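You operate a simulated robot arm through the tools that you are given. There is no shell and no other tool.

The job below is to be done with a simulated robot arm. You get a single attempt, and the scene is never put back.

Task
Put things in order on the top of the vice bench. At the end: the black adapter stands where the green band ring stood; the green band ring stands on top of the white coils carton (marked "24 V"); the red solenoid (marked "12 V") and the grey job card on the top of the vice bench have changed places; whatever was shut is shut again. Leave all else as you found it, and nothing knocked over.

It is judged by the outcome, as a careful person would: the job done as asked, and still so three seconds after it is handed in. It fails if anything else is knocked over, pushed out of place, dropped, spilled or broken.

Robot
A 6-joint arm with a two-finger parallel gripper, fixed in place. Base frame: the origin is on the floor under the middle of its stand, x ahead of it, y to its left, z up; the work surface is at about z = 900. Units: mm, degrees, N and s.
With the tool pointing down near the work surface it reaches from about 360 to 760 mm from the base axis. Its first joint turns from -66.0 to 66.0 degrees. Payload 2.45 kg.
The tool frame sits at the grasp point between the pads (the TCP): z along the fingers, y along the line on which they close. The tips reach 24 mm beyond it. Largest opening 68 mm; finger width 17, thickness 10; the body of the gripper, 40 by 70 mm, starts 41 mm behind the TCP.
Orientation is that of the tool frame in the base frame, as a unit quaternion [x, y, z, w]. With the fingers straight down and closing along the base's y, the tool's x points along the base's -x, its y along +y and its z along -z.

Tools
- The arm moves only by the tool jog_arm. Its arguments are lists of equal length, an entry for each row: "rotation": the turn, a rotation vector about the tool's x, y, z in degrees, a list of three; "dp": the shift along the tool's x, y, z in mm, a list of three; "jaw": the gripper command, from -1 (shut) to 1 (fully open), values between in proportion. In form: {"rotation": [[rx, ry, rz], ...], "dp": [[x, y, z], ...], "jaw": [jaw, ...]}. A call has 1 to 20 rows; each row is the pose to reach, as a shift and turn from the pose commanded when the call began, along the tool's axes at that moment. Each row takes 0.2 s and may step no farther than 50 mm and 8.6 degrees from the row before; otherwise, or with a gripper value out of range, the whole call is refused. A pose out of reach is approached as far as the arm can. The call stops where the force on the tool passes 40 N (or 10 N more than at its start, if that is more) or the arm is blocked; 0.2 s more then pass. The fingers move at their own pace (about 108 mm/s each) and stop on an object; they squeeze with about 24 N. The grip force told is the motor's: it shows also when the fingers shut on nothing. Time passes only in rows, and 0.2 s behind the last, so rows that repeat a pose let the fingers close. It gives the time, the measured TCP pose, the force on the tool (base axes), the opening and the grip force at its end, in the units of the frame above (readings bear some noise), with the torque about the TCP (base axes, N m) and any sound that the robot's microphone picked up.
- Cameras (640 x 400 px; columns grow to the right, rows downward): "scene" is fixed at [186, 440.5, 1452.7]; the picture's right is [-0.46, -0.89, 0.00], its down [-0.59, 0.31, -0.75] and it looks along [0.66, -0.35, -0.66] (base axes); focal length 301 px, centre (320, 200). "wrist" rides on the gripper at [84, 11, -75] in the tool frame; the picture's right is [-0.13, 0.99, 0.00], its down [-0.60, -0.08, -0.79] and it looks along [-0.79, -0.10, 0.61] (tool axes); focal length 251 px, centre (320, 200). There is no depth. A picture from a camera that has moved, and an enlarged one, comes with that camera's place and axes in the base frame and with its lens.
- snapshot(camera): a new picture of that camera. The clock stands still meanwhile.
- close_up(camera, box): a new picture of the part [left, top, right, bottom] of that camera's present view, enlarged. The clock stands still meanwhile.
- job_done(): hands the job in; it is judged then, once.

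Nothing tells you positions but the pictures and the camera data. Unless the task says otherwise, let go and move clear before handing in.

The tools are called as a command line: name --argument value ..., lists and objects as JSON in quotes. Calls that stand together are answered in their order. jog_arm: Moves the arm, as the interface text tells. Its arguments: {"type":"object","properties":{"rotation":{"type":"array","items":{"type":"array","items":{"type":"number"}}},"dp":{"type":"array","items":{"type":"array","items":{"type":"number"}}},"jaw":{"type":"array","items":{"type":"number"}}},"required":["rotation","dp","jaw"]} The other tools are called the same way: snapshot (camera) takes a picture; close_up (camera, box) takes an enlarged picture of a part of a camera's view; job_done () hands the job in.

At the start:

```text
t: 0.0
tool_pos: [453.4, 201.3, 1255.9]
tcp_rot: [0.0, 1.0, 0.0, 0.0]
force: [0.9, -0.6, -0.6]
moment: [-0.01, -0.02, 0.03]
width: 67.7
finger_force: 0.0
```

scene: 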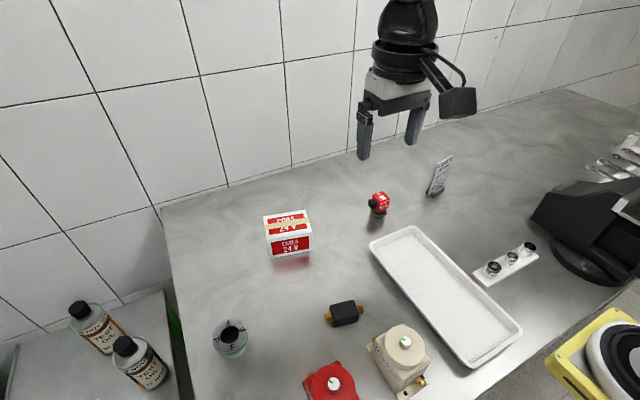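
wrist: 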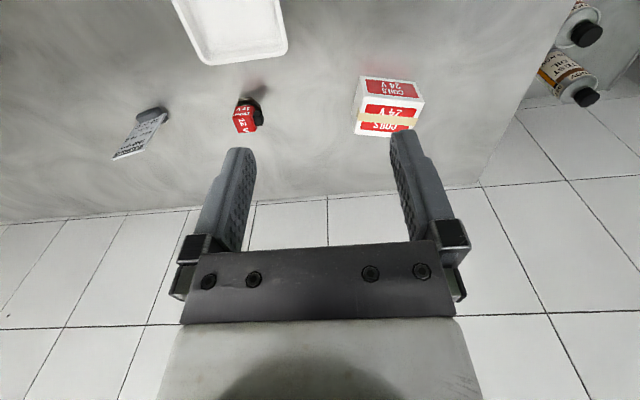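

I see a bench with a white/red "24 V" carton, a red solenoid, a grey card, a tray, a greenish ring at the left, a black adapter near the middle front, and other items. I will look closer before moving.

close_up --camera "scene" --box '[180, 270, 380, 400]'

close_up --camera "scene" --box '[340, 140, 480, 230]'

close_up --camera "scene" --box '[240, 190, 340, 270]'

close_up --camera "scene" --box '[360, 210, 640, 400]'

close_up --camera "wrist" --box '[80, 40, 480, 220]'

```text
3.08 times, centred on (280, 335) of scene
camera zoom: at [186.0, 440.5, 1452.7], right [-0.46, -0.89, 0.0], down [-0.59, 0.31, -0.75], along [0.66, -0.35, -0.66], focal length 927 px, centre (443, -215)
```

zoom: 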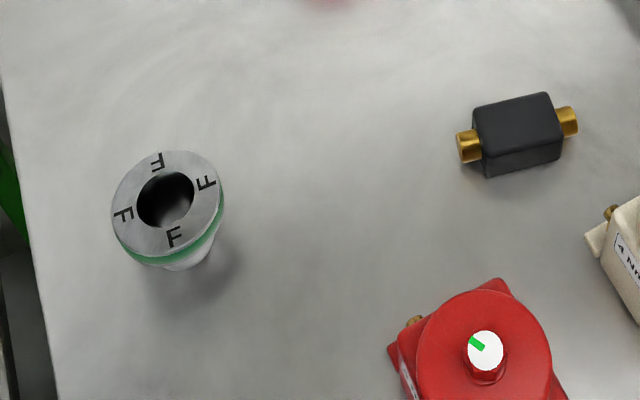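

```text
4.44 times, centred on (410, 185) of scene
camera zoom: at [186.0, 440.5, 1452.7], right [-0.46, -0.89, 0.0], down [-0.59, 0.31, -0.75], along [0.66, -0.35, -0.66], focal length 1339 px, centre (-80, 267)
```

zoom: 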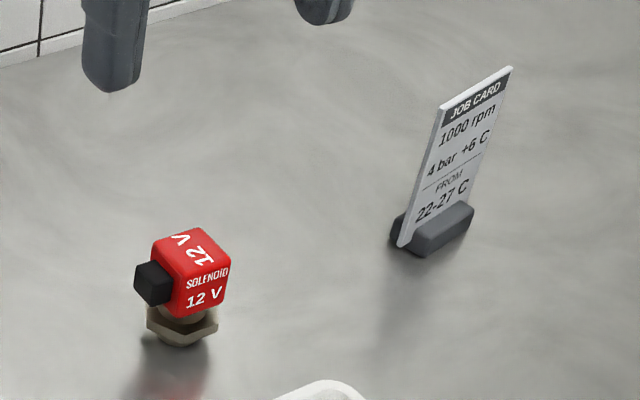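

```text
5.00 times, centred on (290, 230) of scene
camera zoom: at [186.0, 440.5, 1452.7], right [-0.46, -0.89, 0.0], down [-0.59, 0.31, -0.75], along [0.66, -0.35, -0.66], focal length 1507 px, centre (470, 50)
```

zoom: 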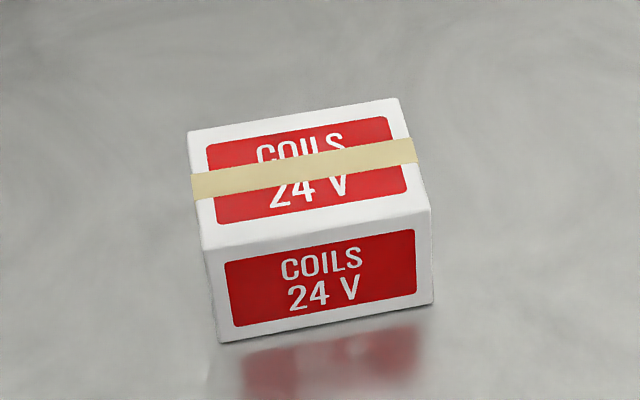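

```text
2.11 times, centred on (500, 305) of scene
camera zoom: at [186.0, 440.5, 1452.7], right [-0.46, -0.89, 0.0], down [-0.59, 0.31, -0.75], along [0.66, -0.35, -0.66], focal length 634 px, centre (-59, -21)
```

zoom: 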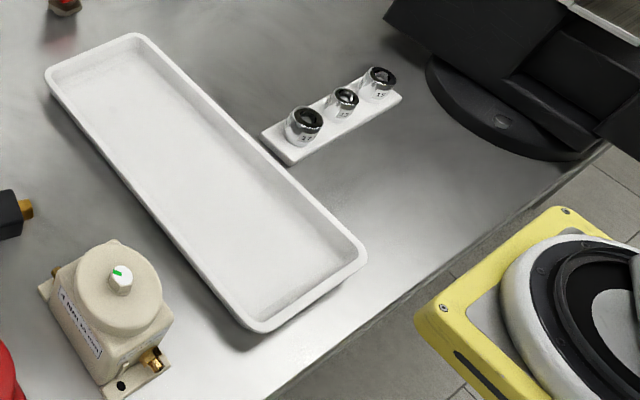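

```text
1.60 times, centred on (280, 130) of wrist
camera zoom: at [368.1, 209.4, 1330.4], right [0.13, 0.99, 0.0], down [0.6, -0.08, 0.79], along [0.79, -0.1, -0.61], focal length 402 px, centre (384, 312)
```

zoom: 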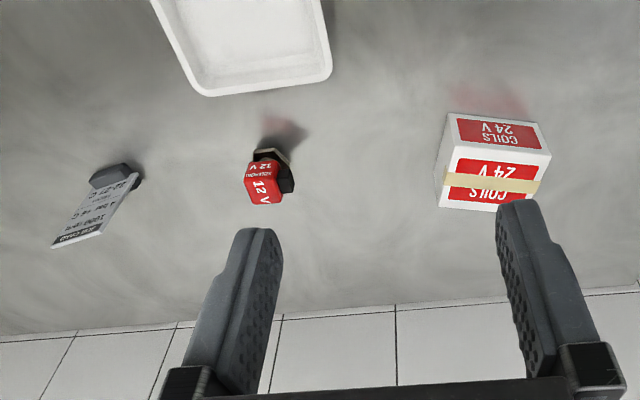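

The carton is around (634, 288), the solenoid around (618, 40), the card around (614, -154), the ring around (454, 468) and the adapter around (403, 273). Nothing on the bench appears to need opening. I'll move over toward the ring, staying high, to view it with the wrist camera.

jog_arm --rotation '[[0, 0, 0], [0, 0, 0], [0, 0, 0], [0, 0, 0], [0, 0, 0], [0, 0, 0], [0, 0, 0]]' --dp '[[7.6, 34, 22], [15.2, 68, 44], [22.8, 102, 66], [30.4, 136, 88], [38, 170, 110], [45.6, 204, 132], [53, 239, 156]]' --jaw '[1, 1, 1, 1, 1, 1, 1]'

snapshot --camera "wrist"

snapshot --camera "scene"

```text
t: 1.6
tool_pos: [397.7, 439.1, 1099.2]
tcp_rot: [-0.001, 1.0, 0.0, 0.001]
force: [0.5, 1.4, -0.4]
moment: [0.02, 0.02, 0.02]
width: 68.2
finger_force: 0.0
```

```text
taken
camera wrist: at [314.4, 449.3, 1174.7], right [0.13, 0.99, 0.0], down [0.6, -0.08, 0.79], along [0.79, -0.1, -0.61], focal length 251 px, centre (320, 200)
```

wrist: 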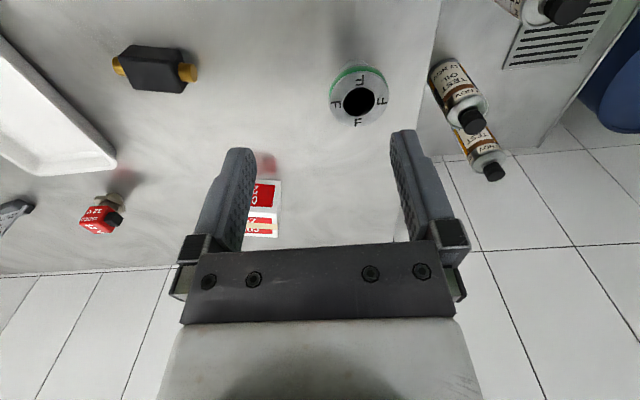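

```text
taken
```

scene: 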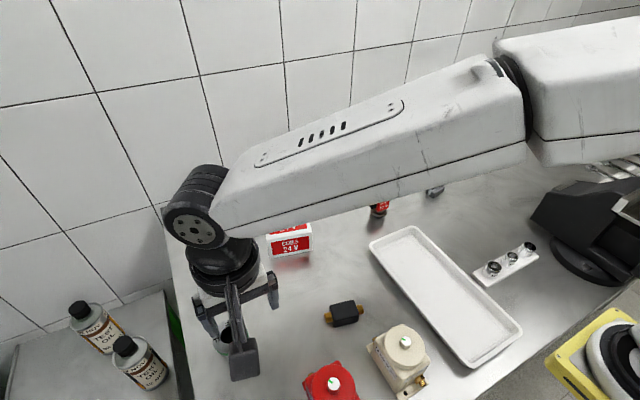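

The ring is seen from above with an open bore, and the adapter lies to the left in this view. I'll enlarge both.

close_up --camera "wrist" --box '[310, 40, 410, 140]'

close_up --camera "wrist" --box '[100, 30, 220, 105]'

```text
4.00 times, centred on (360, 90) of wrist
camera zoom: at [314.4, 449.3, 1174.7], right [0.13, 0.99, 0.0], down [0.6, -0.08, 0.79], along [0.79, -0.1, -0.61], focal length 1006 px, centre (160, 640)
```

zoom: 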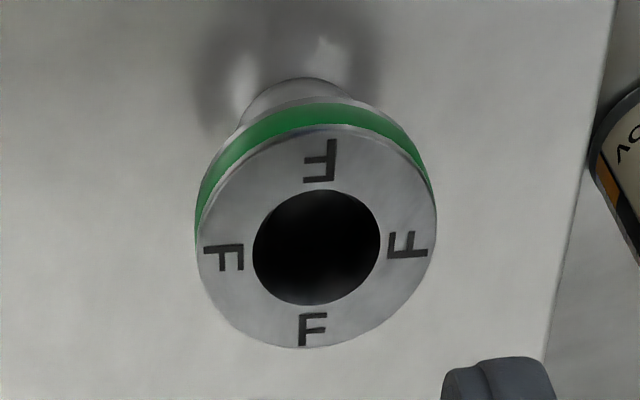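

```text
5.33 times, centred on (160, 68) of wrist
camera zoom: at [314.4, 449.3, 1174.7], right [0.13, 0.99, 0.0], down [0.6, -0.08, 0.79], along [0.79, -0.1, -0.61], focal length 1341 px, centre (1173, 907)
```

zoom: 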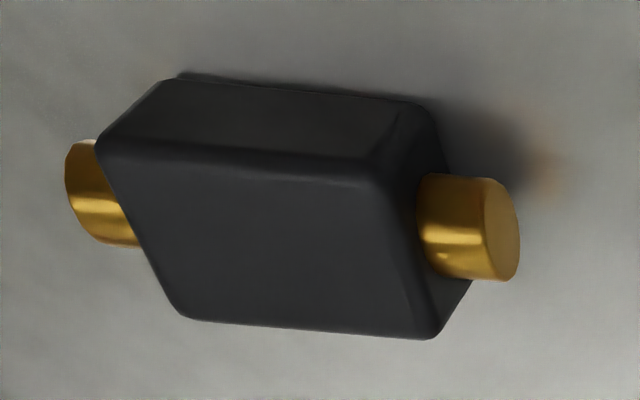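

The ring seems to be a wide banded disc on a narrower body, top around z≈960. I'll back off lower to get a side view of it before choosing the grasp.

jog_arm --rotation '[[0, 0, 0], [0, 0, 0], [0, 0, 0]]' --dp '[[27, 5, 23], [54, 10, 46], [80, 15, 70]]' --jaw '[1, 1, 1]'

snapshot --camera "wrist"

close_up --camera "wrist" --box '[240, 60, 440, 240]'

```text
t: 2.4
tool_pos: [332.9, 450.1, 1027.9]
tcp_rot: [0.0, 1.0, 0.001, 0.0]
force: [-0.5, 0.3, 0.5]
moment: [-0.03, 0.0, -0.01]
width: 67.8
finger_force: 0.0
out of reach, approached as far as the arm can: row 3
```

```text
taken
camera wrist: at [248.5, 460.5, 1103.3], right [0.13, 0.99, 0.0], down [0.6, -0.08, 0.79], along [0.79, -0.1, -0.61], focal length 251 px, centre (320, 200)
```

wrist: 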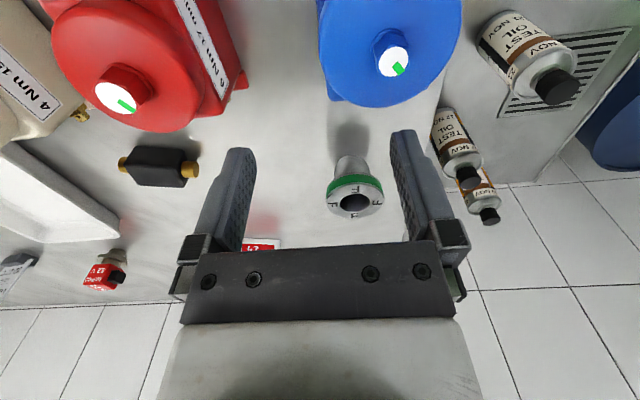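

```text
2.22 times, centred on (340, 150) of wrist
camera zoom: at [248.5, 460.5, 1103.3], right [0.13, 0.99, 0.0], down [0.6, -0.08, 0.79], along [0.79, -0.1, -0.61], focal length 559 px, centre (276, 311)
```

zoom: 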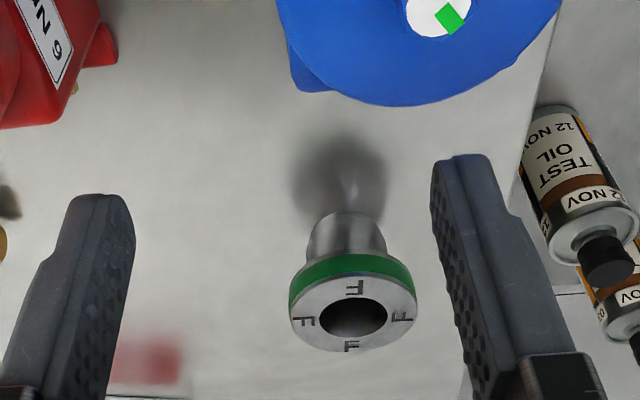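

The ring is a ~59 mm banded flange (top ≈ z 948) on a narrower foot, centred around (456, 469). Valves stand close by on the near side, so I will rise and move over the ring to line up.

jog_arm --rotation '[[0, 0, 0], [0, 0, 0], [0, 0, 0], [0, 0, 0]]' --dp '[[-20, 3, -35], [-60, 8, -45], [-95, 13, -45], [-123, 19, -45]]' --jaw '[1, 1, 1, 1]'

snapshot --camera "wrist"

snapshot --camera "scene"

```text
t: 3.4
tool_pos: [454.7, 467.3, 1075.3]
tcp_rot: [-0.001, 1.0, 0.0, 0.001]
force: [-0.3, -0.1, 0.1]
moment: [-0.01, 0.04, 0.04]
width: 68.0
finger_force: 0.1
```

```text
taken
camera wrist: at [369.0, 477.4, 1150.4], right [0.13, 0.99, 0.0], down [0.6, -0.08, 0.79], along [0.79, -0.1, -0.61], focal length 251 px, centre (320, 200)
```

wrist: 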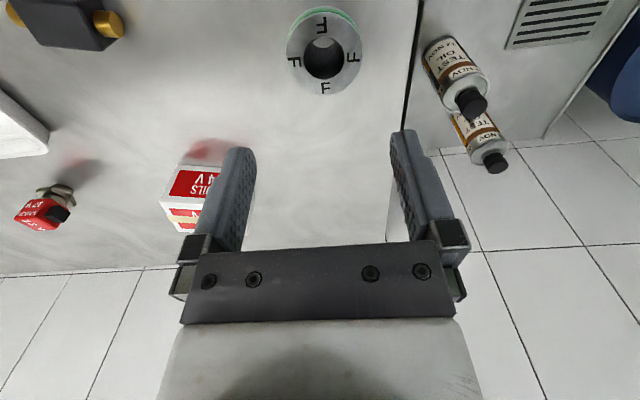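

```text
taken
```

scene: 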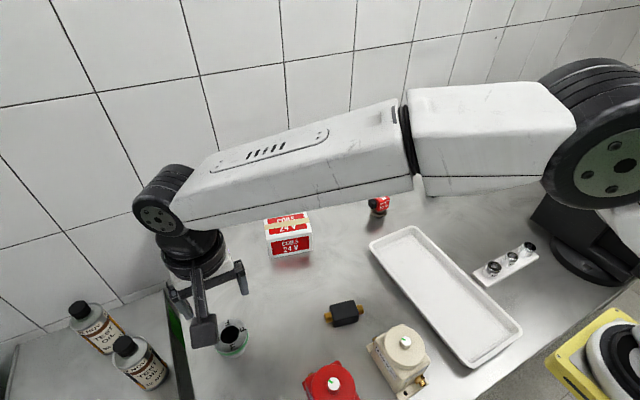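

I'll enlarge the ring here for a precise fix on its centre.

close_up --camera "wrist" --box '[270, 0, 380, 110]'

close_up --camera "scene" --box '[180, 300, 280, 380]'

```text
3.64 times, centred on (325, 55) of wrist
camera zoom: at [369.0, 477.4, 1150.4], right [0.13, 0.99, 0.0], down [0.6, -0.08, 0.79], along [0.79, -0.1, -0.61], focal length 914 px, centre (302, 727)
```

zoom: 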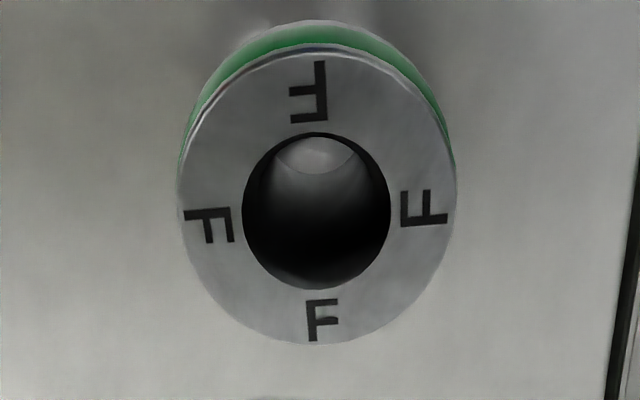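

```text
5.00 times, centred on (230, 340) of scene
camera zoom: at [186.0, 440.4, 1452.7], right [-0.46, -0.89, 0.0], down [-0.59, 0.31, -0.75], along [0.66, -0.35, -0.66], focal length 1507 px, centre (770, -500)
```

zoom: 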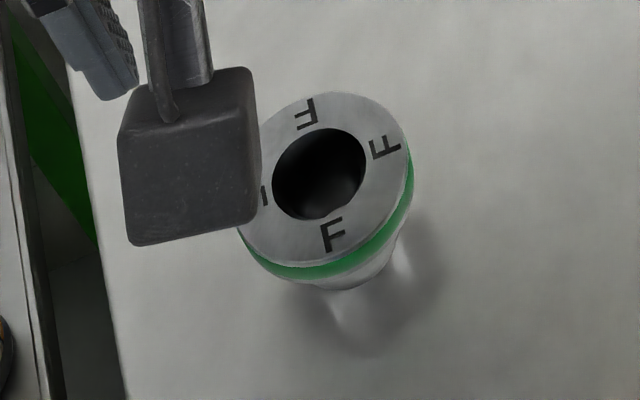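

The ring centre is about 3 mm ahead and 3 mm left of the TCP. I'll shift and descend partway, then check alignment.

jog_arm --rotation '[[0, 0, 0], [0, 0, 0], [0, 0, 0]]' --dp '[[-3, 3, 30], [-3, 3, 60], [-3, 3, 83]]' --jaw '[1, 1, 1]'

snapshot --camera "wrist"

close_up --camera "scene" --box '[160, 260, 300, 380]'

```text
t: 4.2
tool_pos: [458.1, 470.0, 990.2]
tcp_rot: [0.001, 1.0, -0.001, 0.001]
force: [-0.1, 0.2, -0.5]
moment: [0.02, 0.01, 0.0]
width: 68.1
finger_force: 0.1
```

```text
taken
camera wrist: at [372.9, 480.0, 1066.0], right [0.13, 0.99, 0.0], down [0.6, -0.08, 0.79], along [0.79, -0.1, -0.61], focal length 251 px, centre (320, 200)
```

wrist: 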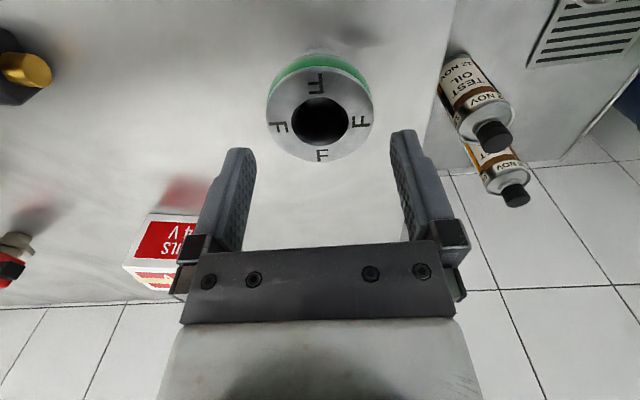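

```text
3.33 times, centred on (230, 320) of scene
camera zoom: at [186.0, 440.5, 1452.7], right [-0.46, -0.89, 0.0], down [-0.59, 0.31, -0.75], along [0.66, -0.35, -0.66], focal length 1004 px, centre (620, -200)
```

zoom: 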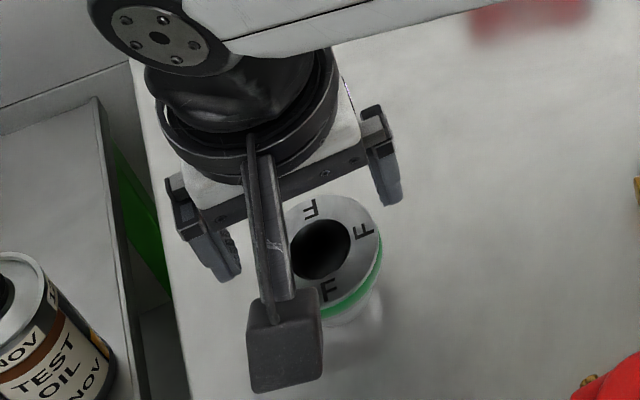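

The ring is centred between the fingers within about 1 mm. I'll descend straight to straddle the flange.

jog_arm --rotation '[[0, 0, 0], [0, 0, 0], [0, 0, 0], [0, 0, 0], [0, 0, 0], [0, 0, 0], [0, 0, 0]]' --dp '[[0, 0, 8], [0, 0, 15], [0, 0, 22], [0, 0, 29], [0, 0, 36], [0, 0, 42], [0, 0, 47]]' --jaw '[1, 1, 1, 1, 1, 1, 1]'

snapshot --camera "wrist"

close_up --camera "scene" --box '[160, 260, 300, 380]'

```text
t: 5.8
tool_pos: [459.7, 468.6, 945.9]
tcp_rot: [0.0, 1.0, 0.0, 0.001]
force: [0.9, 0.3, 0.1]
moment: [0.04, 0.0, 0.01]
width: 67.9
finger_force: 0.1
```

```text
taken
camera wrist: at [374.6, 479.2, 1019.2], right [0.13, 0.99, 0.0], down [0.6, -0.08, 0.79], along [0.79, -0.1, -0.61], focal length 251 px, centre (320, 200)
```

wrist: 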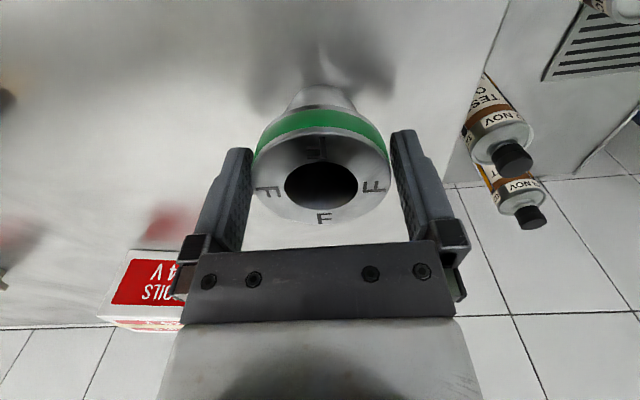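

```text
3.33 times, centred on (230, 320) of scene
camera zoom: at [186.0, 440.5, 1452.7], right [-0.46, -0.89, 0.0], down [-0.59, 0.31, -0.75], along [0.66, -0.35, -0.66], focal length 1004 px, centre (620, -200)
```

zoom: 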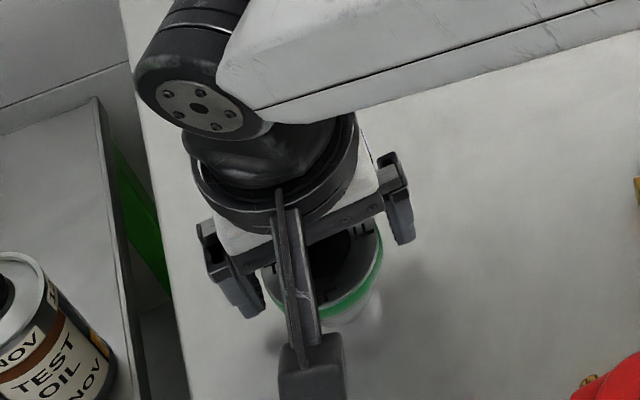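

The fingers straddle the flange evenly with clearance on both sides. Closing now.

jog_arm --rotation '[[0, 0, 0], [0, 0, 0], [0, 0, 0], [0, 0, 0]]' --dp '[[0.8, 0, 2], [0.8, 0, 2], [0.8, 0, 2], [0.8, 0, 2]]' --jaw '[1, -1, -1, -1]'

snapshot --camera "wrist"

```text
t: 6.8
tool_pos: [458.3, 468.5, 943.5]
tcp_rot: [0.0, 1.0, 0.0, 0.001]
force: [2.1, 1.6, 2.4]
moment: [-0.04, -0.05, 0.05]
width: 57.6
finger_force: 24.6
```

```text
taken
camera wrist: at [373.8, 479.6, 1017.7], right [0.13, 0.99, 0.0], down [0.6, -0.08, 0.79], along [0.79, -0.1, -0.61], focal length 251 px, centre (320, 200)
```

wrist: 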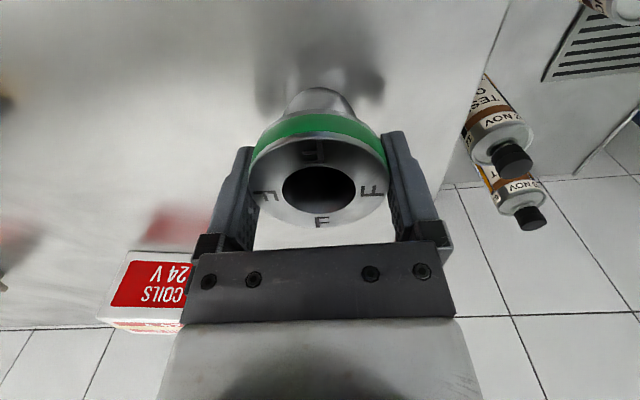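

The ring is gripped at 57.6 mm. Lifting it straight up.

jog_arm --rotation '[[0, 0, 0], [0, 0, 0], [0, 0, 0], [0, 0, 0], [0, 0, 0], [0, 0, 0]]' --dp '[[0, 0, -5], [0, 0, -20], [0, 0, -45], [0, 0, -75], [0, 0, -105], [0, 0, -130]]' --jaw '[-1, -1, -1, -1, -1, -1]'

snapshot --camera "wrist"

snapshot --camera "scene"

```text
t: 8.2
tool_pos: [456.8, 468.3, 1073.1]
tcp_rot: [0.0, 1.0, 0.0, 0.001]
force: [0.4, 0.4, 0.1]
moment: [0.0, -0.04, -0.01]
width: 0.1
finger_force: 23.3
```

```text
taken
camera wrist: at [372.1, 479.2, 1147.5], right [0.13, 0.99, 0.0], down [0.6, -0.08, 0.79], along [0.79, -0.1, -0.61], focal length 251 px, centre (320, 200)
```

wrist: 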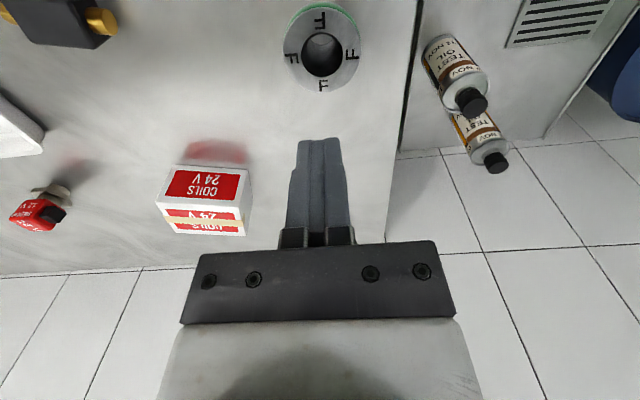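

```text
taken
```

scene: 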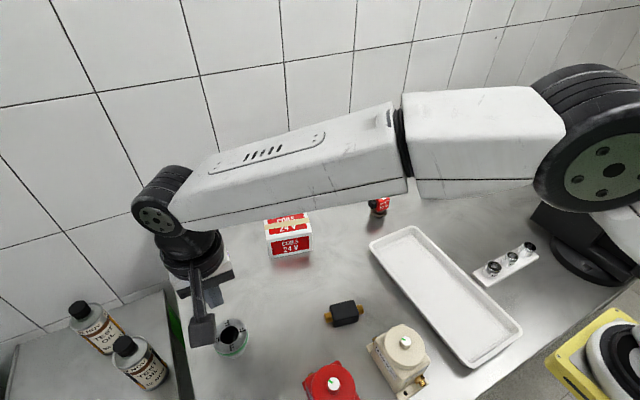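

The ring slipped out of the grip and is still standing in its place. I'll re-open, go back down a bit lower on the flange, and lift slowly while watching the forces.

jog_arm --rotation '[[0, 0, 0], [0, 0, 0], [0, 0, 0], [0, 0, 0], [0, 0, 0], [0, 0, 0], [0, 0, 0], [0, 0, 0], [0, 0, 0]]' --dp '[[0, 1, 0], [0, 1, 0], [0, 1, 35], [0, 1, 70], [0, 1, 90], [0, 1, 105], [0, 1, 118], [0, 1, 128], [0, 1, 137]]' --jaw '[1, 1, 1, 1, 1, 1, 1, 1, 1]'

snapshot --camera "wrist"

```text
t: 10.2
tool_pos: [457.7, 469.2, 934.5]
tcp_rot: [0.0, 1.0, 0.0, 0.001]
force: [0.2, 0.6, 0.7]
moment: [0.0, 0.0, 0.02]
width: 67.7
finger_force: 0.1
```

```text
taken
camera wrist: at [372.3, 480.2, 1009.6], right [0.13, 0.99, 0.0], down [0.6, -0.08, 0.79], along [0.79, -0.1, -0.61], focal length 251 px, centre (320, 200)
```

wrist: 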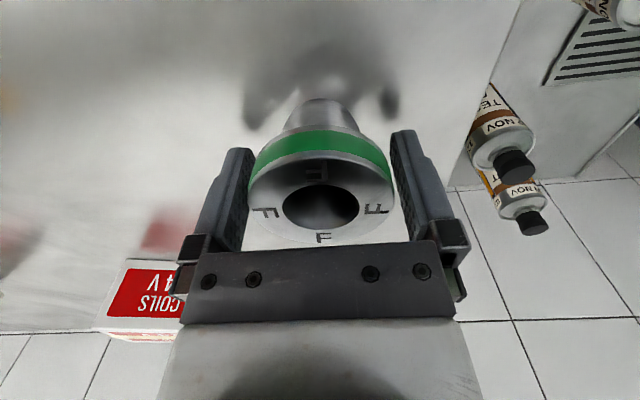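

I'll take an enlarged look at the flange profile from here before gripping.

close_up --camera "wrist" --box '[230, 80, 410, 260]'

```text
2.22 times, centred on (320, 170) of wrist
camera zoom: at [372.3, 480.2, 1009.6], right [0.13, 0.99, 0.0], down [0.6, -0.08, 0.79], along [0.79, -0.1, -0.61], focal length 559 px, centre (320, 267)
```

zoom: 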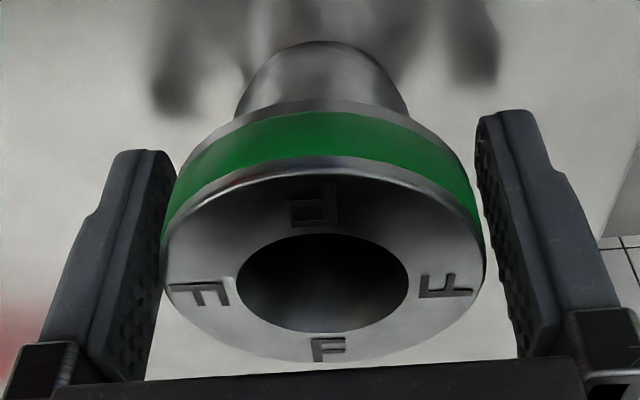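

The flange is about 14 mm thick (z≈934–948) and flush. I'll close here and do a small test lift.

jog_arm --rotation '[[0, 0, 0], [0, 0, 0], [0, 0, 0], [0, 0, 0]]' --dp '[[0.8, 0, -4], [0.8, 0, -4], [0.8, 0, -4], [0.8, 0, -4]]' --jaw '[1, -1, -1, -1]'

jog_arm --rotation '[[0, 0, 0], [0, 0, 0], [0, 0, 0]]' --dp '[[0, 0, -1], [0, 0, -2], [0, 0, -3]]' --jaw '[-1, -1, -1]'

close_up --camera "wrist" --box '[230, 80, 410, 260]'

```text
t: 11.2
tool_pos: [455.8, 470.8, 939.1]
tcp_rot: [0.0, 1.0, 0.001, 0.001]
force: [0.6, -0.4, 0.5]
moment: [0.0, -0.02, 0.02]
width: 57.6
finger_force: 23.9
```

```text
t: 12.0
tool_pos: [456.1, 470.5, 943.0]
tcp_rot: [0.0, 1.0, -0.001, 0.001]
force: [0.6, 0.4, -2.4]
moment: [0.0, -0.01, 0.0]
width: 57.6
finger_force: 24.5
```

```text
2.22 times, centred on (320, 170) of wrist
camera zoom: at [372.1, 479.7, 1017.0], right [0.13, 0.99, 0.0], down [0.6, -0.08, 0.79], along [0.79, -0.1, -0.61], focal length 559 px, centre (320, 267)
```

zoom: 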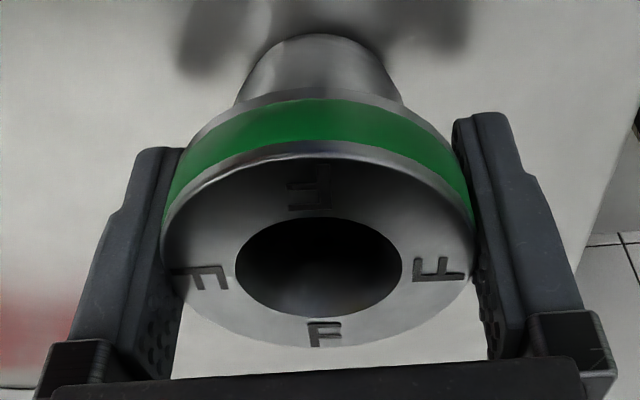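

The force shows about 2.4 N of load. I'll lift a further few mm slowly and compare.

jog_arm --rotation '[[0, 0, 0], [0, 0, 0], [0, 0, 0], [0, 0, 0]]' --dp '[[0, 0, -1], [0, 0, -2], [0, 0, -3], [0, 0, -4]]' --jaw '[-1, -1, -1, -1]'

close_up --camera "wrist" --box '[230, 80, 410, 260]'

```text
t: 13.0
tool_pos: [457.4, 469.4, 947.5]
tcp_rot: [0.0, 1.0, 0.0, 0.001]
force: [1.1, 0.3, -1.2]
moment: [-0.01, -0.01, -0.04]
width: 57.5
finger_force: 24.1
```

```text
2.22 times, centred on (320, 170) of wrist
camera zoom: at [372.3, 479.8, 1021.8], right [0.13, 0.99, 0.0], down [0.6, -0.08, 0.79], along [0.79, -0.1, -0.61], focal length 559 px, centre (320, 267)
```

zoom: 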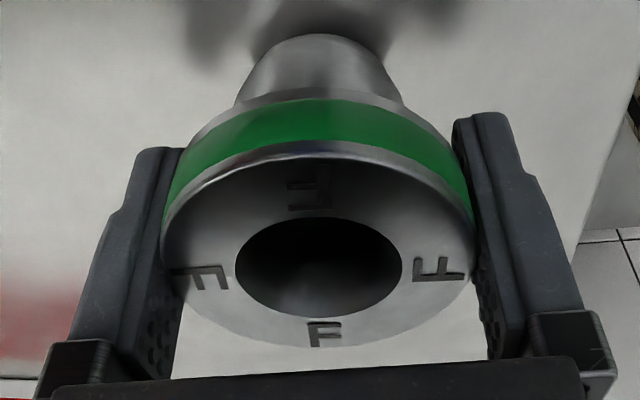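

The ring is now moving with the gripper (same position in view, shadow receding). I'll keep lifting gently.

jog_arm --rotation '[[0, 0, 0], [0, 0, 0], [0, 0, 0], [0, 0, 0], [0, 0, 0], [0, 0, 0], [0, 0, 0], [0, 0, 0]]' --dp '[[0, 0, -1], [0, 0, -2.5], [0, 0, -4.5], [0, 0, -7], [0, 0, -10], [0, 0, -13], [0, 0, -15], [0, 0, -16]]' --jaw '[-1, -1, -1, -1, -1, -1, -1, -1]'

close_up --camera "wrist" --box '[230, 80, 410, 260]'

close_up --camera "scene" --box '[160, 260, 300, 380]'

```text
t: 14.8
tool_pos: [457.2, 468.7, 962.4]
tcp_rot: [0.0, 1.0, 0.001, 0.0]
force: [-1.0, 0.5, -2.6]
moment: [-0.01, 0.03, 0.0]
width: 57.5
finger_force: 24.1
```

```text
2.22 times, centred on (320, 170) of wrist
camera zoom: at [372.4, 480.3, 1037.7], right [0.13, 0.99, 0.0], down [0.6, -0.08, 0.79], along [0.79, -0.1, -0.61], focal length 559 px, centre (320, 267)
```

zoom: 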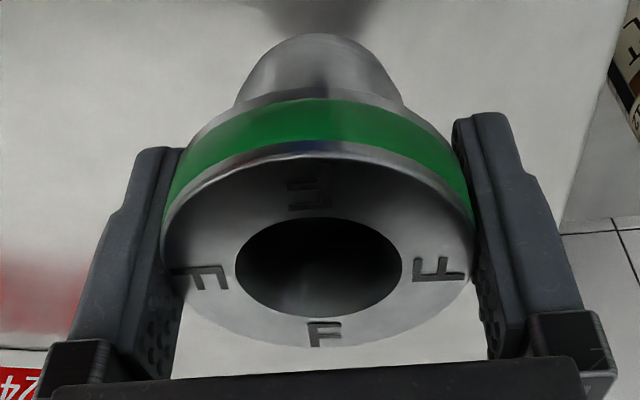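

```text
3.33 times, centred on (230, 320) of scene
camera zoom: at [186.0, 440.5, 1452.7], right [-0.46, -0.89, 0.0], down [-0.59, 0.31, -0.75], along [0.66, -0.35, -0.66], focal length 1004 px, centre (620, -200)
```

zoom: 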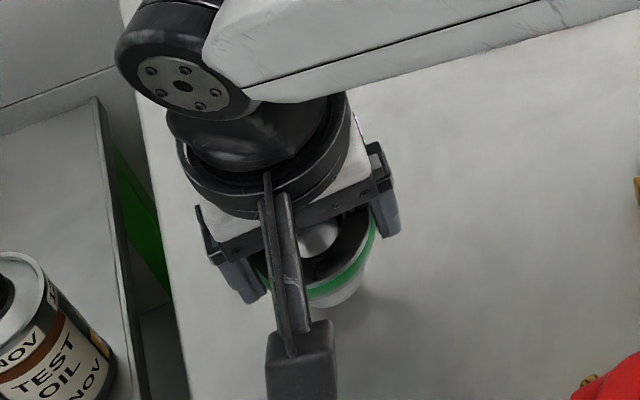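

The ring is held securely. I'll raise it well clear and head part-way to the carton, looking at the carton with the wrist camera.

jog_arm --rotation '[[0, 0, 0], [0, 0, 0], [0, 0, 0], [0, 0, 0], [0, 0, 0], [0, 0, 0], [0, 0, 0], [0, 0, 0], [0, 0, 0]]' --dp '[[0, 0, -3], [0, 0, -10], [0, 0, -22], [0, 0, -38], [0, 0, -55], [0, 0, -72], [0, 0, -86], [0, 0, -95], [0, 0, -100]]' --jaw '[-1, -1, -1, -1, -1, -1, -1, -1, -1]'

snapshot --camera "wrist"

close_up --camera "wrist" --box '[130, 120, 270, 240]'

```text
t: 16.8
tool_pos: [456.2, 470.5, 1062.4]
tcp_rot: [0.0, 1.0, 0.0, 0.0]
force: [0.4, -0.1, -1.7]
moment: [-0.02, 0.01, -0.06]
width: 57.4
finger_force: 24.1
```

```text
taken
camera wrist: at [371.9, 480.3, 1137.5], right [0.13, 0.99, 0.0], down [0.6, -0.08, 0.79], along [0.79, -0.1, -0.61], focal length 251 px, centre (320, 200)
```

wrist: 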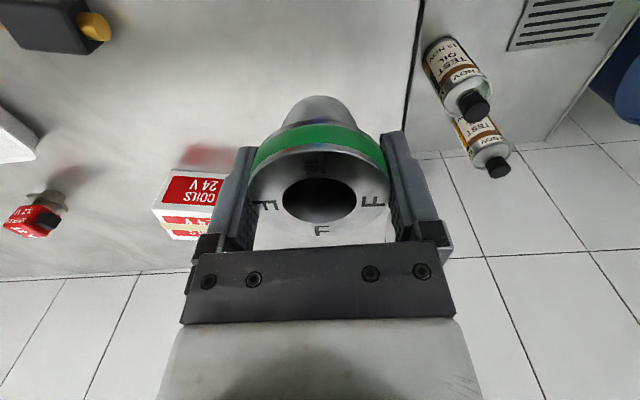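

```text
3.33 times, centred on (200, 180) of wrist
camera zoom: at [371.9, 480.3, 1137.5], right [0.13, 0.99, 0.0], down [0.6, -0.08, 0.79], along [0.79, -0.1, -0.61], focal length 838 px, centre (720, 267)
```

zoom: 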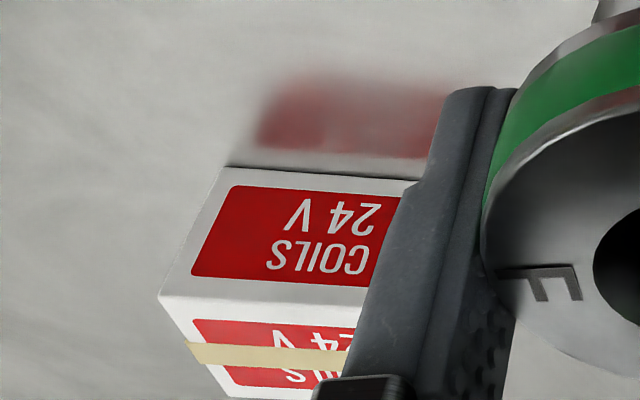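

The carton's centre comes out at about (635, 289) with its top at z≈964, consistent across views. I'll carry the ring over it with soft ramps, staying high.

jog_arm --rotation '[[0, 0, 0], [0, 0, 0], [0, 0, 0], [0, 0, 0], [0, 0, 0], [0, 0, 0], [0, 0, 0], [0, 0, 0], [0, 0, 0], [0, 0, 0], [0, 0, 0], [0, 0, 0]]' --dp '[[-3.5, -3.6, 0], [-12, -12.6, 0], [-28, -29, 0], [-49, -50, 0], [-73, -74, 0], [-98, -100, 0], [-121, -123, 0], [-142, -145, 0], [-158, -161, 0], [-169, -172, 0], [-175, -179, 0], [-177, -181, 0]]' --jaw '[-1, -1, -1, -1, -1, -1, -1, -1, -1, -1, -1, -1]'

snapshot --camera "wrist"

snapshot --camera "scene"

close_up --camera "scene" --box '[220, 150, 360, 270]'

```text
t: 19.4
tool_pos: [634.3, 288.0, 1063.5]
tcp_rot: [0.0, 1.0, 0.001, 0.001]
force: [0.3, 0.7, -1.4]
moment: [0.01, -0.05, -0.01]
width: 57.6
finger_force: 23.8
```

```text
taken
camera wrist: at [549.4, 298.8, 1137.7], right [0.13, 0.99, 0.0], down [0.6, -0.08, 0.79], along [0.79, -0.1, -0.61], focal length 251 px, centre (320, 200)
```

wrist: 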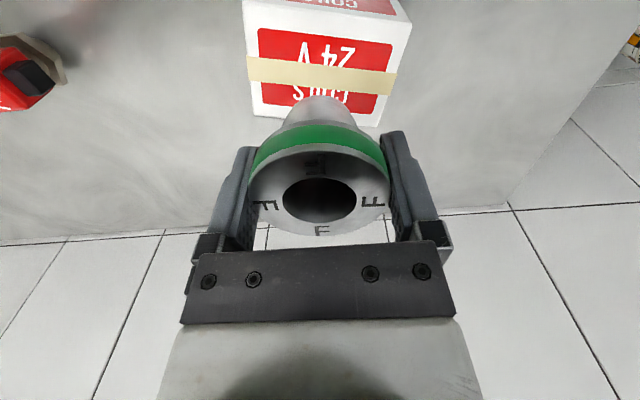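

```text
taken
```

scene: 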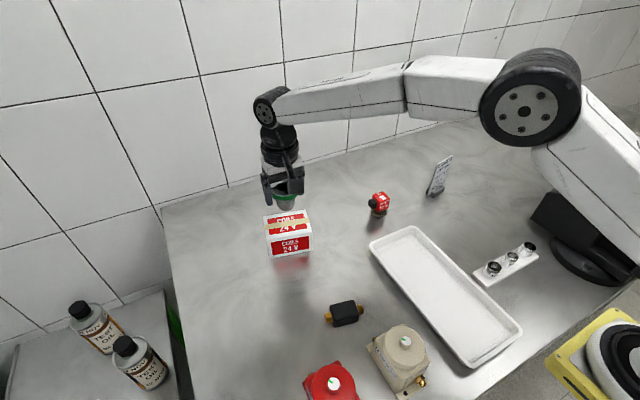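

```text
3.33 times, centred on (290, 210) of scene
camera zoom: at [186.1, 440.5, 1452.7], right [-0.46, -0.89, 0.0], down [-0.59, 0.31, -0.75], along [0.66, -0.35, -0.66], focal length 1004 px, centre (420, 167)
```

zoom: 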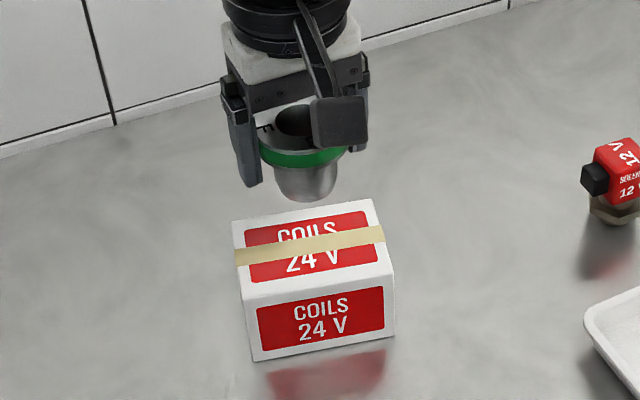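

The ring hangs over the middle of the carton top. I'll lower it gently, stopping a few mm above.

jog_arm --rotation '[[0, 0, 0], [0, 0, 0], [0, 0, 0], [0, 0, 0], [0, 0, 0], [0, 0, 0]]' --dp '[[-1, 1, 4], [-1, 1, 14], [-1, 1, 26], [-1, 1, 38], [-1, 1, 48], [-1, 1, 53]]' --jaw '[-1, -1, -1, -1, -1, -1]'

close_up --camera "scene" --box '[240, 170, 340, 270]'

snapshot --camera "wrist"

```text
t: 20.8
tool_pos: [634.1, 291.1, 1010.2]
tcp_rot: [0.0, 1.0, 0.0, 0.001]
force: [-0.1, 0.3, -2.3]
moment: [0.01, -0.02, 0.0]
width: 57.5
finger_force: 24.0
```

```text
4.00 times, centred on (290, 220) of scene
camera zoom: at [186.1, 440.5, 1452.7], right [-0.46, -0.89, 0.0], down [-0.59, 0.31, -0.75], along [0.66, -0.35, -0.66], focal length 1205 px, centre (440, 120)
```

zoom: 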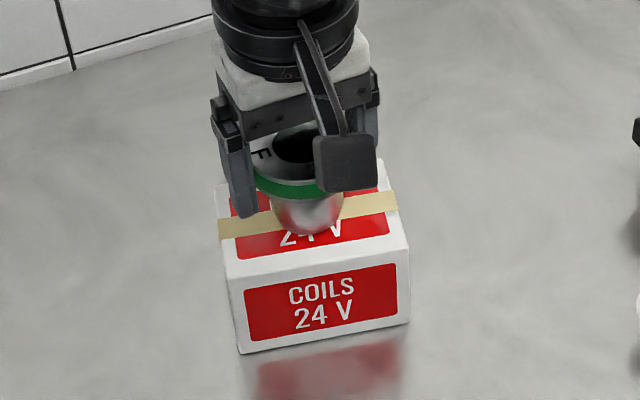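

```text
taken
camera wrist: at [549.7, 300.6, 1084.5], right [0.13, 0.99, 0.0], down [0.6, -0.08, 0.79], along [0.79, -0.1, -0.61], focal length 251 px, centre (320, 200)
```

wrist: 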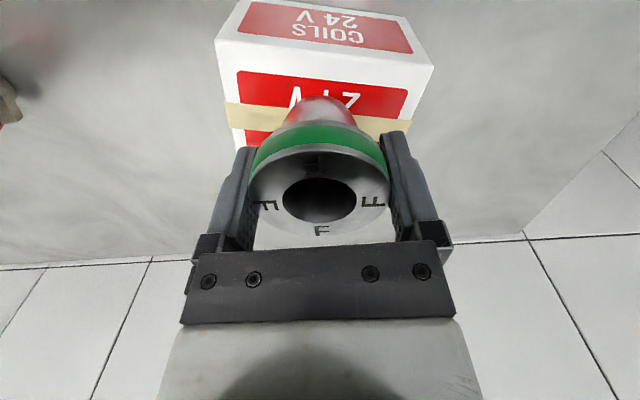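

Well positioned over the tape, still a few mm above. Lowering in small steps until contact shows in the force.

jog_arm --rotation '[[0, 0, 0], [0, 0, 0], [0, 0, 0], [0, 0, 0]]' --dp '[[0, 0, 1], [0, 0, 2], [0, 0, 3], [0, 0, 4]]' --jaw '[-1, -1, -1, -1]'

close_up --camera "scene" --box '[240, 170, 340, 270]'

```text
t: 21.8
tool_pos: [635.8, 290.8, 1005.6]
tcp_rot: [0.0, 1.0, 0.0, 0.001]
force: [-0.4, 0.1, -2.3]
moment: [-0.01, -0.01, 0.01]
width: 57.7
finger_force: 24.3
```

```text
4.00 times, centred on (290, 220) of scene
camera zoom: at [186.0, 440.5, 1452.7], right [-0.46, -0.89, 0.0], down [-0.59, 0.31, -0.75], along [0.66, -0.35, -0.66], focal length 1205 px, centre (440, 120)
```

zoom: 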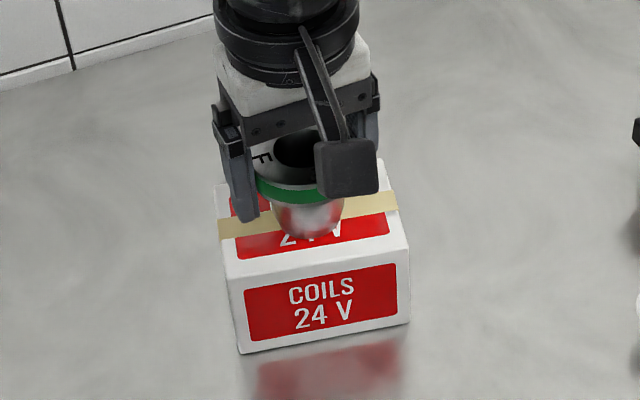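

jog_arm --rotation '[[0, 0, 0], [0, 0, 0], [0, 0, 0]]' --dp '[[0, 0, 0.7], [0, 0, 1.4], [0, 0, 2]]' --jaw '[-1, -1, -1]'

```text
t: 22.6
tool_pos: [634.2, 290.6, 1005.1]
tcp_rot: [0.0, 1.0, -0.001, 0.001]
force: [-1.7, -1.8, 4.1]
moment: [-0.08, 0.1, 0.02]
width: 57.5
finger_force: 24.3
```

Contact: the load has reversed to about +4 N. The ring sits on the carton, so I'll open and rise straight up.

jog_arm --rotation '[[0, 0, 0], [0, 0, 0], [0, 0, 0]]' --dp '[[0, 0, 0], [0, 0, 0], [0, 0, 0]]' --jaw '[0.85, 1, 1]'

snapshot --camera "wrist"

close_up --camera "scene" --box '[240, 170, 340, 270]'

```text
t: 23.4
tool_pos: [634.4, 289.7, 1004.5]
tcp_rot: [0.0, 1.0, -0.001, 0.002]
force: [0.3, -0.3, 0.2]
moment: [0.0, -0.01, -0.04]
width: 68.0
finger_force: 0.0
```

```text
taken
camera wrist: at [549.8, 300.4, 1079.2], right [0.13, 0.99, 0.0], down [0.6, -0.08, 0.79], along [0.79, -0.1, -0.61], focal length 251 px, centre (320, 200)
```

wrist: 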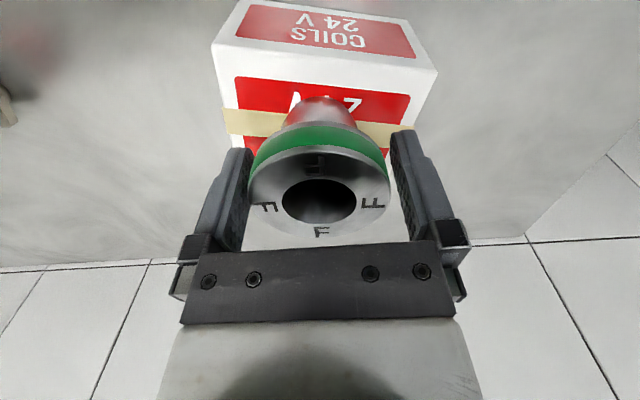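

```text
4.00 times, centred on (290, 220) of scene
camera zoom: at [186.0, 440.5, 1452.7], right [-0.46, -0.89, 0.0], down [-0.59, 0.31, -0.75], along [0.66, -0.35, -0.66], focal length 1205 px, centre (440, 120)
```

zoom: 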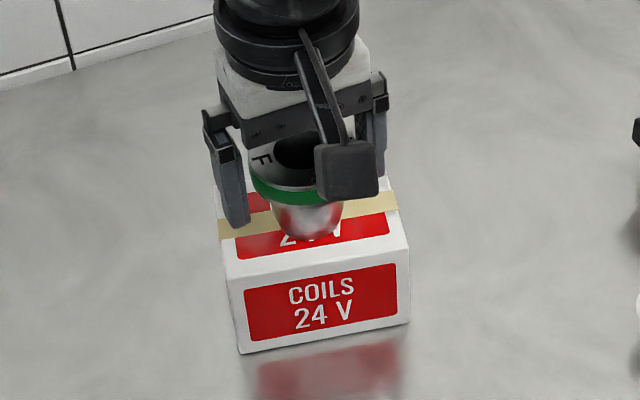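

Ring stands on the carton. Rising straight up slowly, then away.

jog_arm --rotation '[[0, 0, 0], [0, 0, 0], [0, 0, 0], [0, 0, 0], [0, 0, 0], [0, 0, 0], [0, 0, 0]]' --dp '[[0, 0, -3], [0, 0, -8], [0, 0, -16], [0, 0, -28], [0, 0, -48], [0, 0, -75], [0, 0, -105]]' --jaw '[1, 1, 1, 1, 1, 1, 1]'

snapshot --camera "wrist"

close_up --camera "scene" --box '[240, 170, 340, 270]'

```text
t: 25.0
tool_pos: [633.5, 291.3, 1111.3]
tcp_rot: [0.0, 1.0, 0.0, 0.0]
force: [0.6, 0.0, -0.5]
moment: [0.02, -0.04, 0.02]
width: 68.1
finger_force: 0.0
```

```text
taken
camera wrist: at [549.3, 300.2, 1184.5], right [0.13, 0.99, 0.0], down [0.6, -0.08, 0.79], along [0.79, -0.1, -0.61], focal length 251 px, centre (320, 200)
```

wrist: 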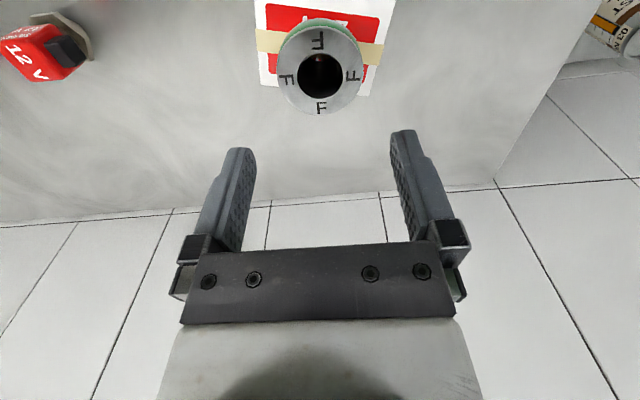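

```text
4.00 times, centred on (290, 220) of scene
camera zoom: at [186.0, 440.4, 1452.7], right [-0.46, -0.89, 0.0], down [-0.59, 0.31, -0.75], along [0.66, -0.35, -0.66], focal length 1205 px, centre (440, 120)
```

zoom: 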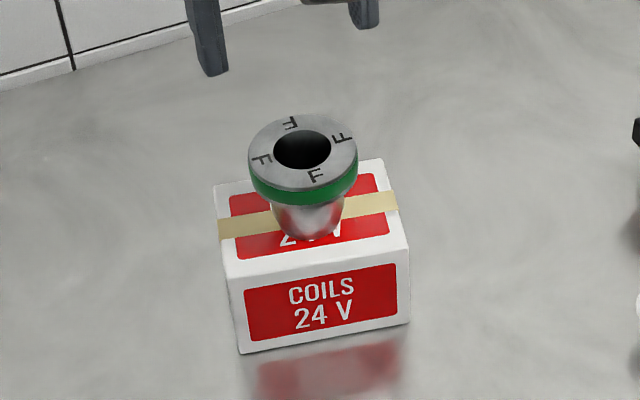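

The ring is upright and centred on the carton. Next the adapter near (403, 273): I'll move back over it and look.

jog_arm --rotation '[[0, 0, 0], [0, 0, 0], [0, 0, 0], [0, 0, 0], [0, 0, 0], [0, 0, 0], [0, 0, 0], [0, 0, 0]]' --dp '[[20, -1, 0], [55, -3, 0], [95, -6, 0], [140, -9, 15], [185, -11, 30], [225, -13, 40], [253, -15, 48], [264, -15, 50]]' --jaw '[1, 1, 1, 1, 1, 1, 1, 1]'

snapshot --camera "wrist"

close_up --camera "wrist" --box '[240, 20, 400, 140]'

close_up --camera "scene" --box '[280, 270, 440, 400]'

```text
t: 26.8
tool_pos: [371.2, 275.3, 1057.5]
tcp_rot: [0.0, 1.0, 0.001, 0.001]
force: [-0.8, 0.3, 0.0]
moment: [-0.02, 0.01, 0.01]
width: 68.1
finger_force: 0.1
```

```text
taken
camera wrist: at [286.9, 286.3, 1132.2], right [0.13, 0.99, 0.0], down [0.6, -0.08, 0.79], along [0.79, -0.1, -0.61], focal length 251 px, centre (320, 200)
```

wrist: 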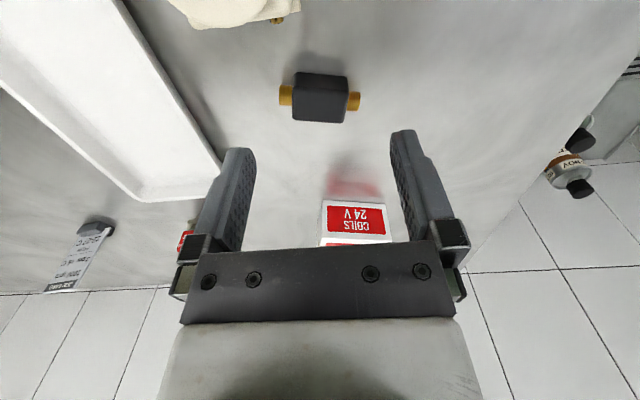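

```text
3.33 times, centred on (320, 80) of wrist
camera zoom: at [286.9, 286.3, 1132.2], right [0.13, 0.99, 0.0], down [0.6, -0.08, 0.79], along [0.79, -0.1, -0.61], focal length 838 px, centre (320, 600)
```

zoom: 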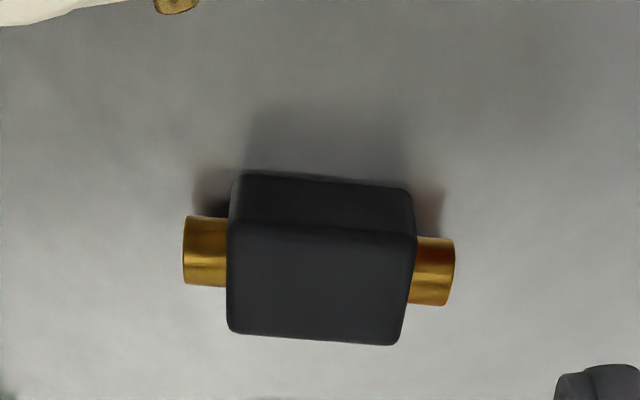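

```text
3.08 times, centred on (360, 335) of scene
camera zoom: at [186.0, 440.5, 1452.7], right [-0.46, -0.89, 0.0], down [-0.59, 0.31, -0.75], along [0.66, -0.35, -0.66], focal length 927 px, centre (197, -215)
```

zoom: 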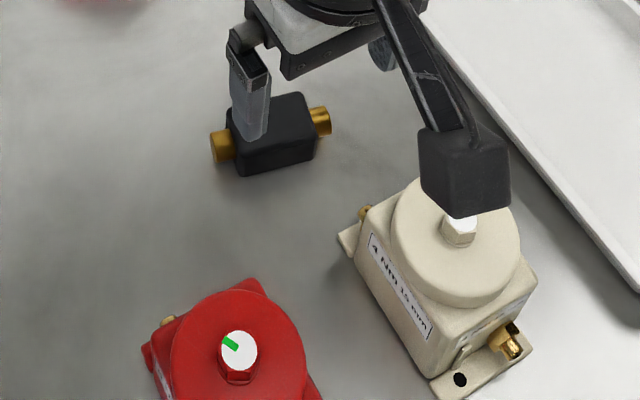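

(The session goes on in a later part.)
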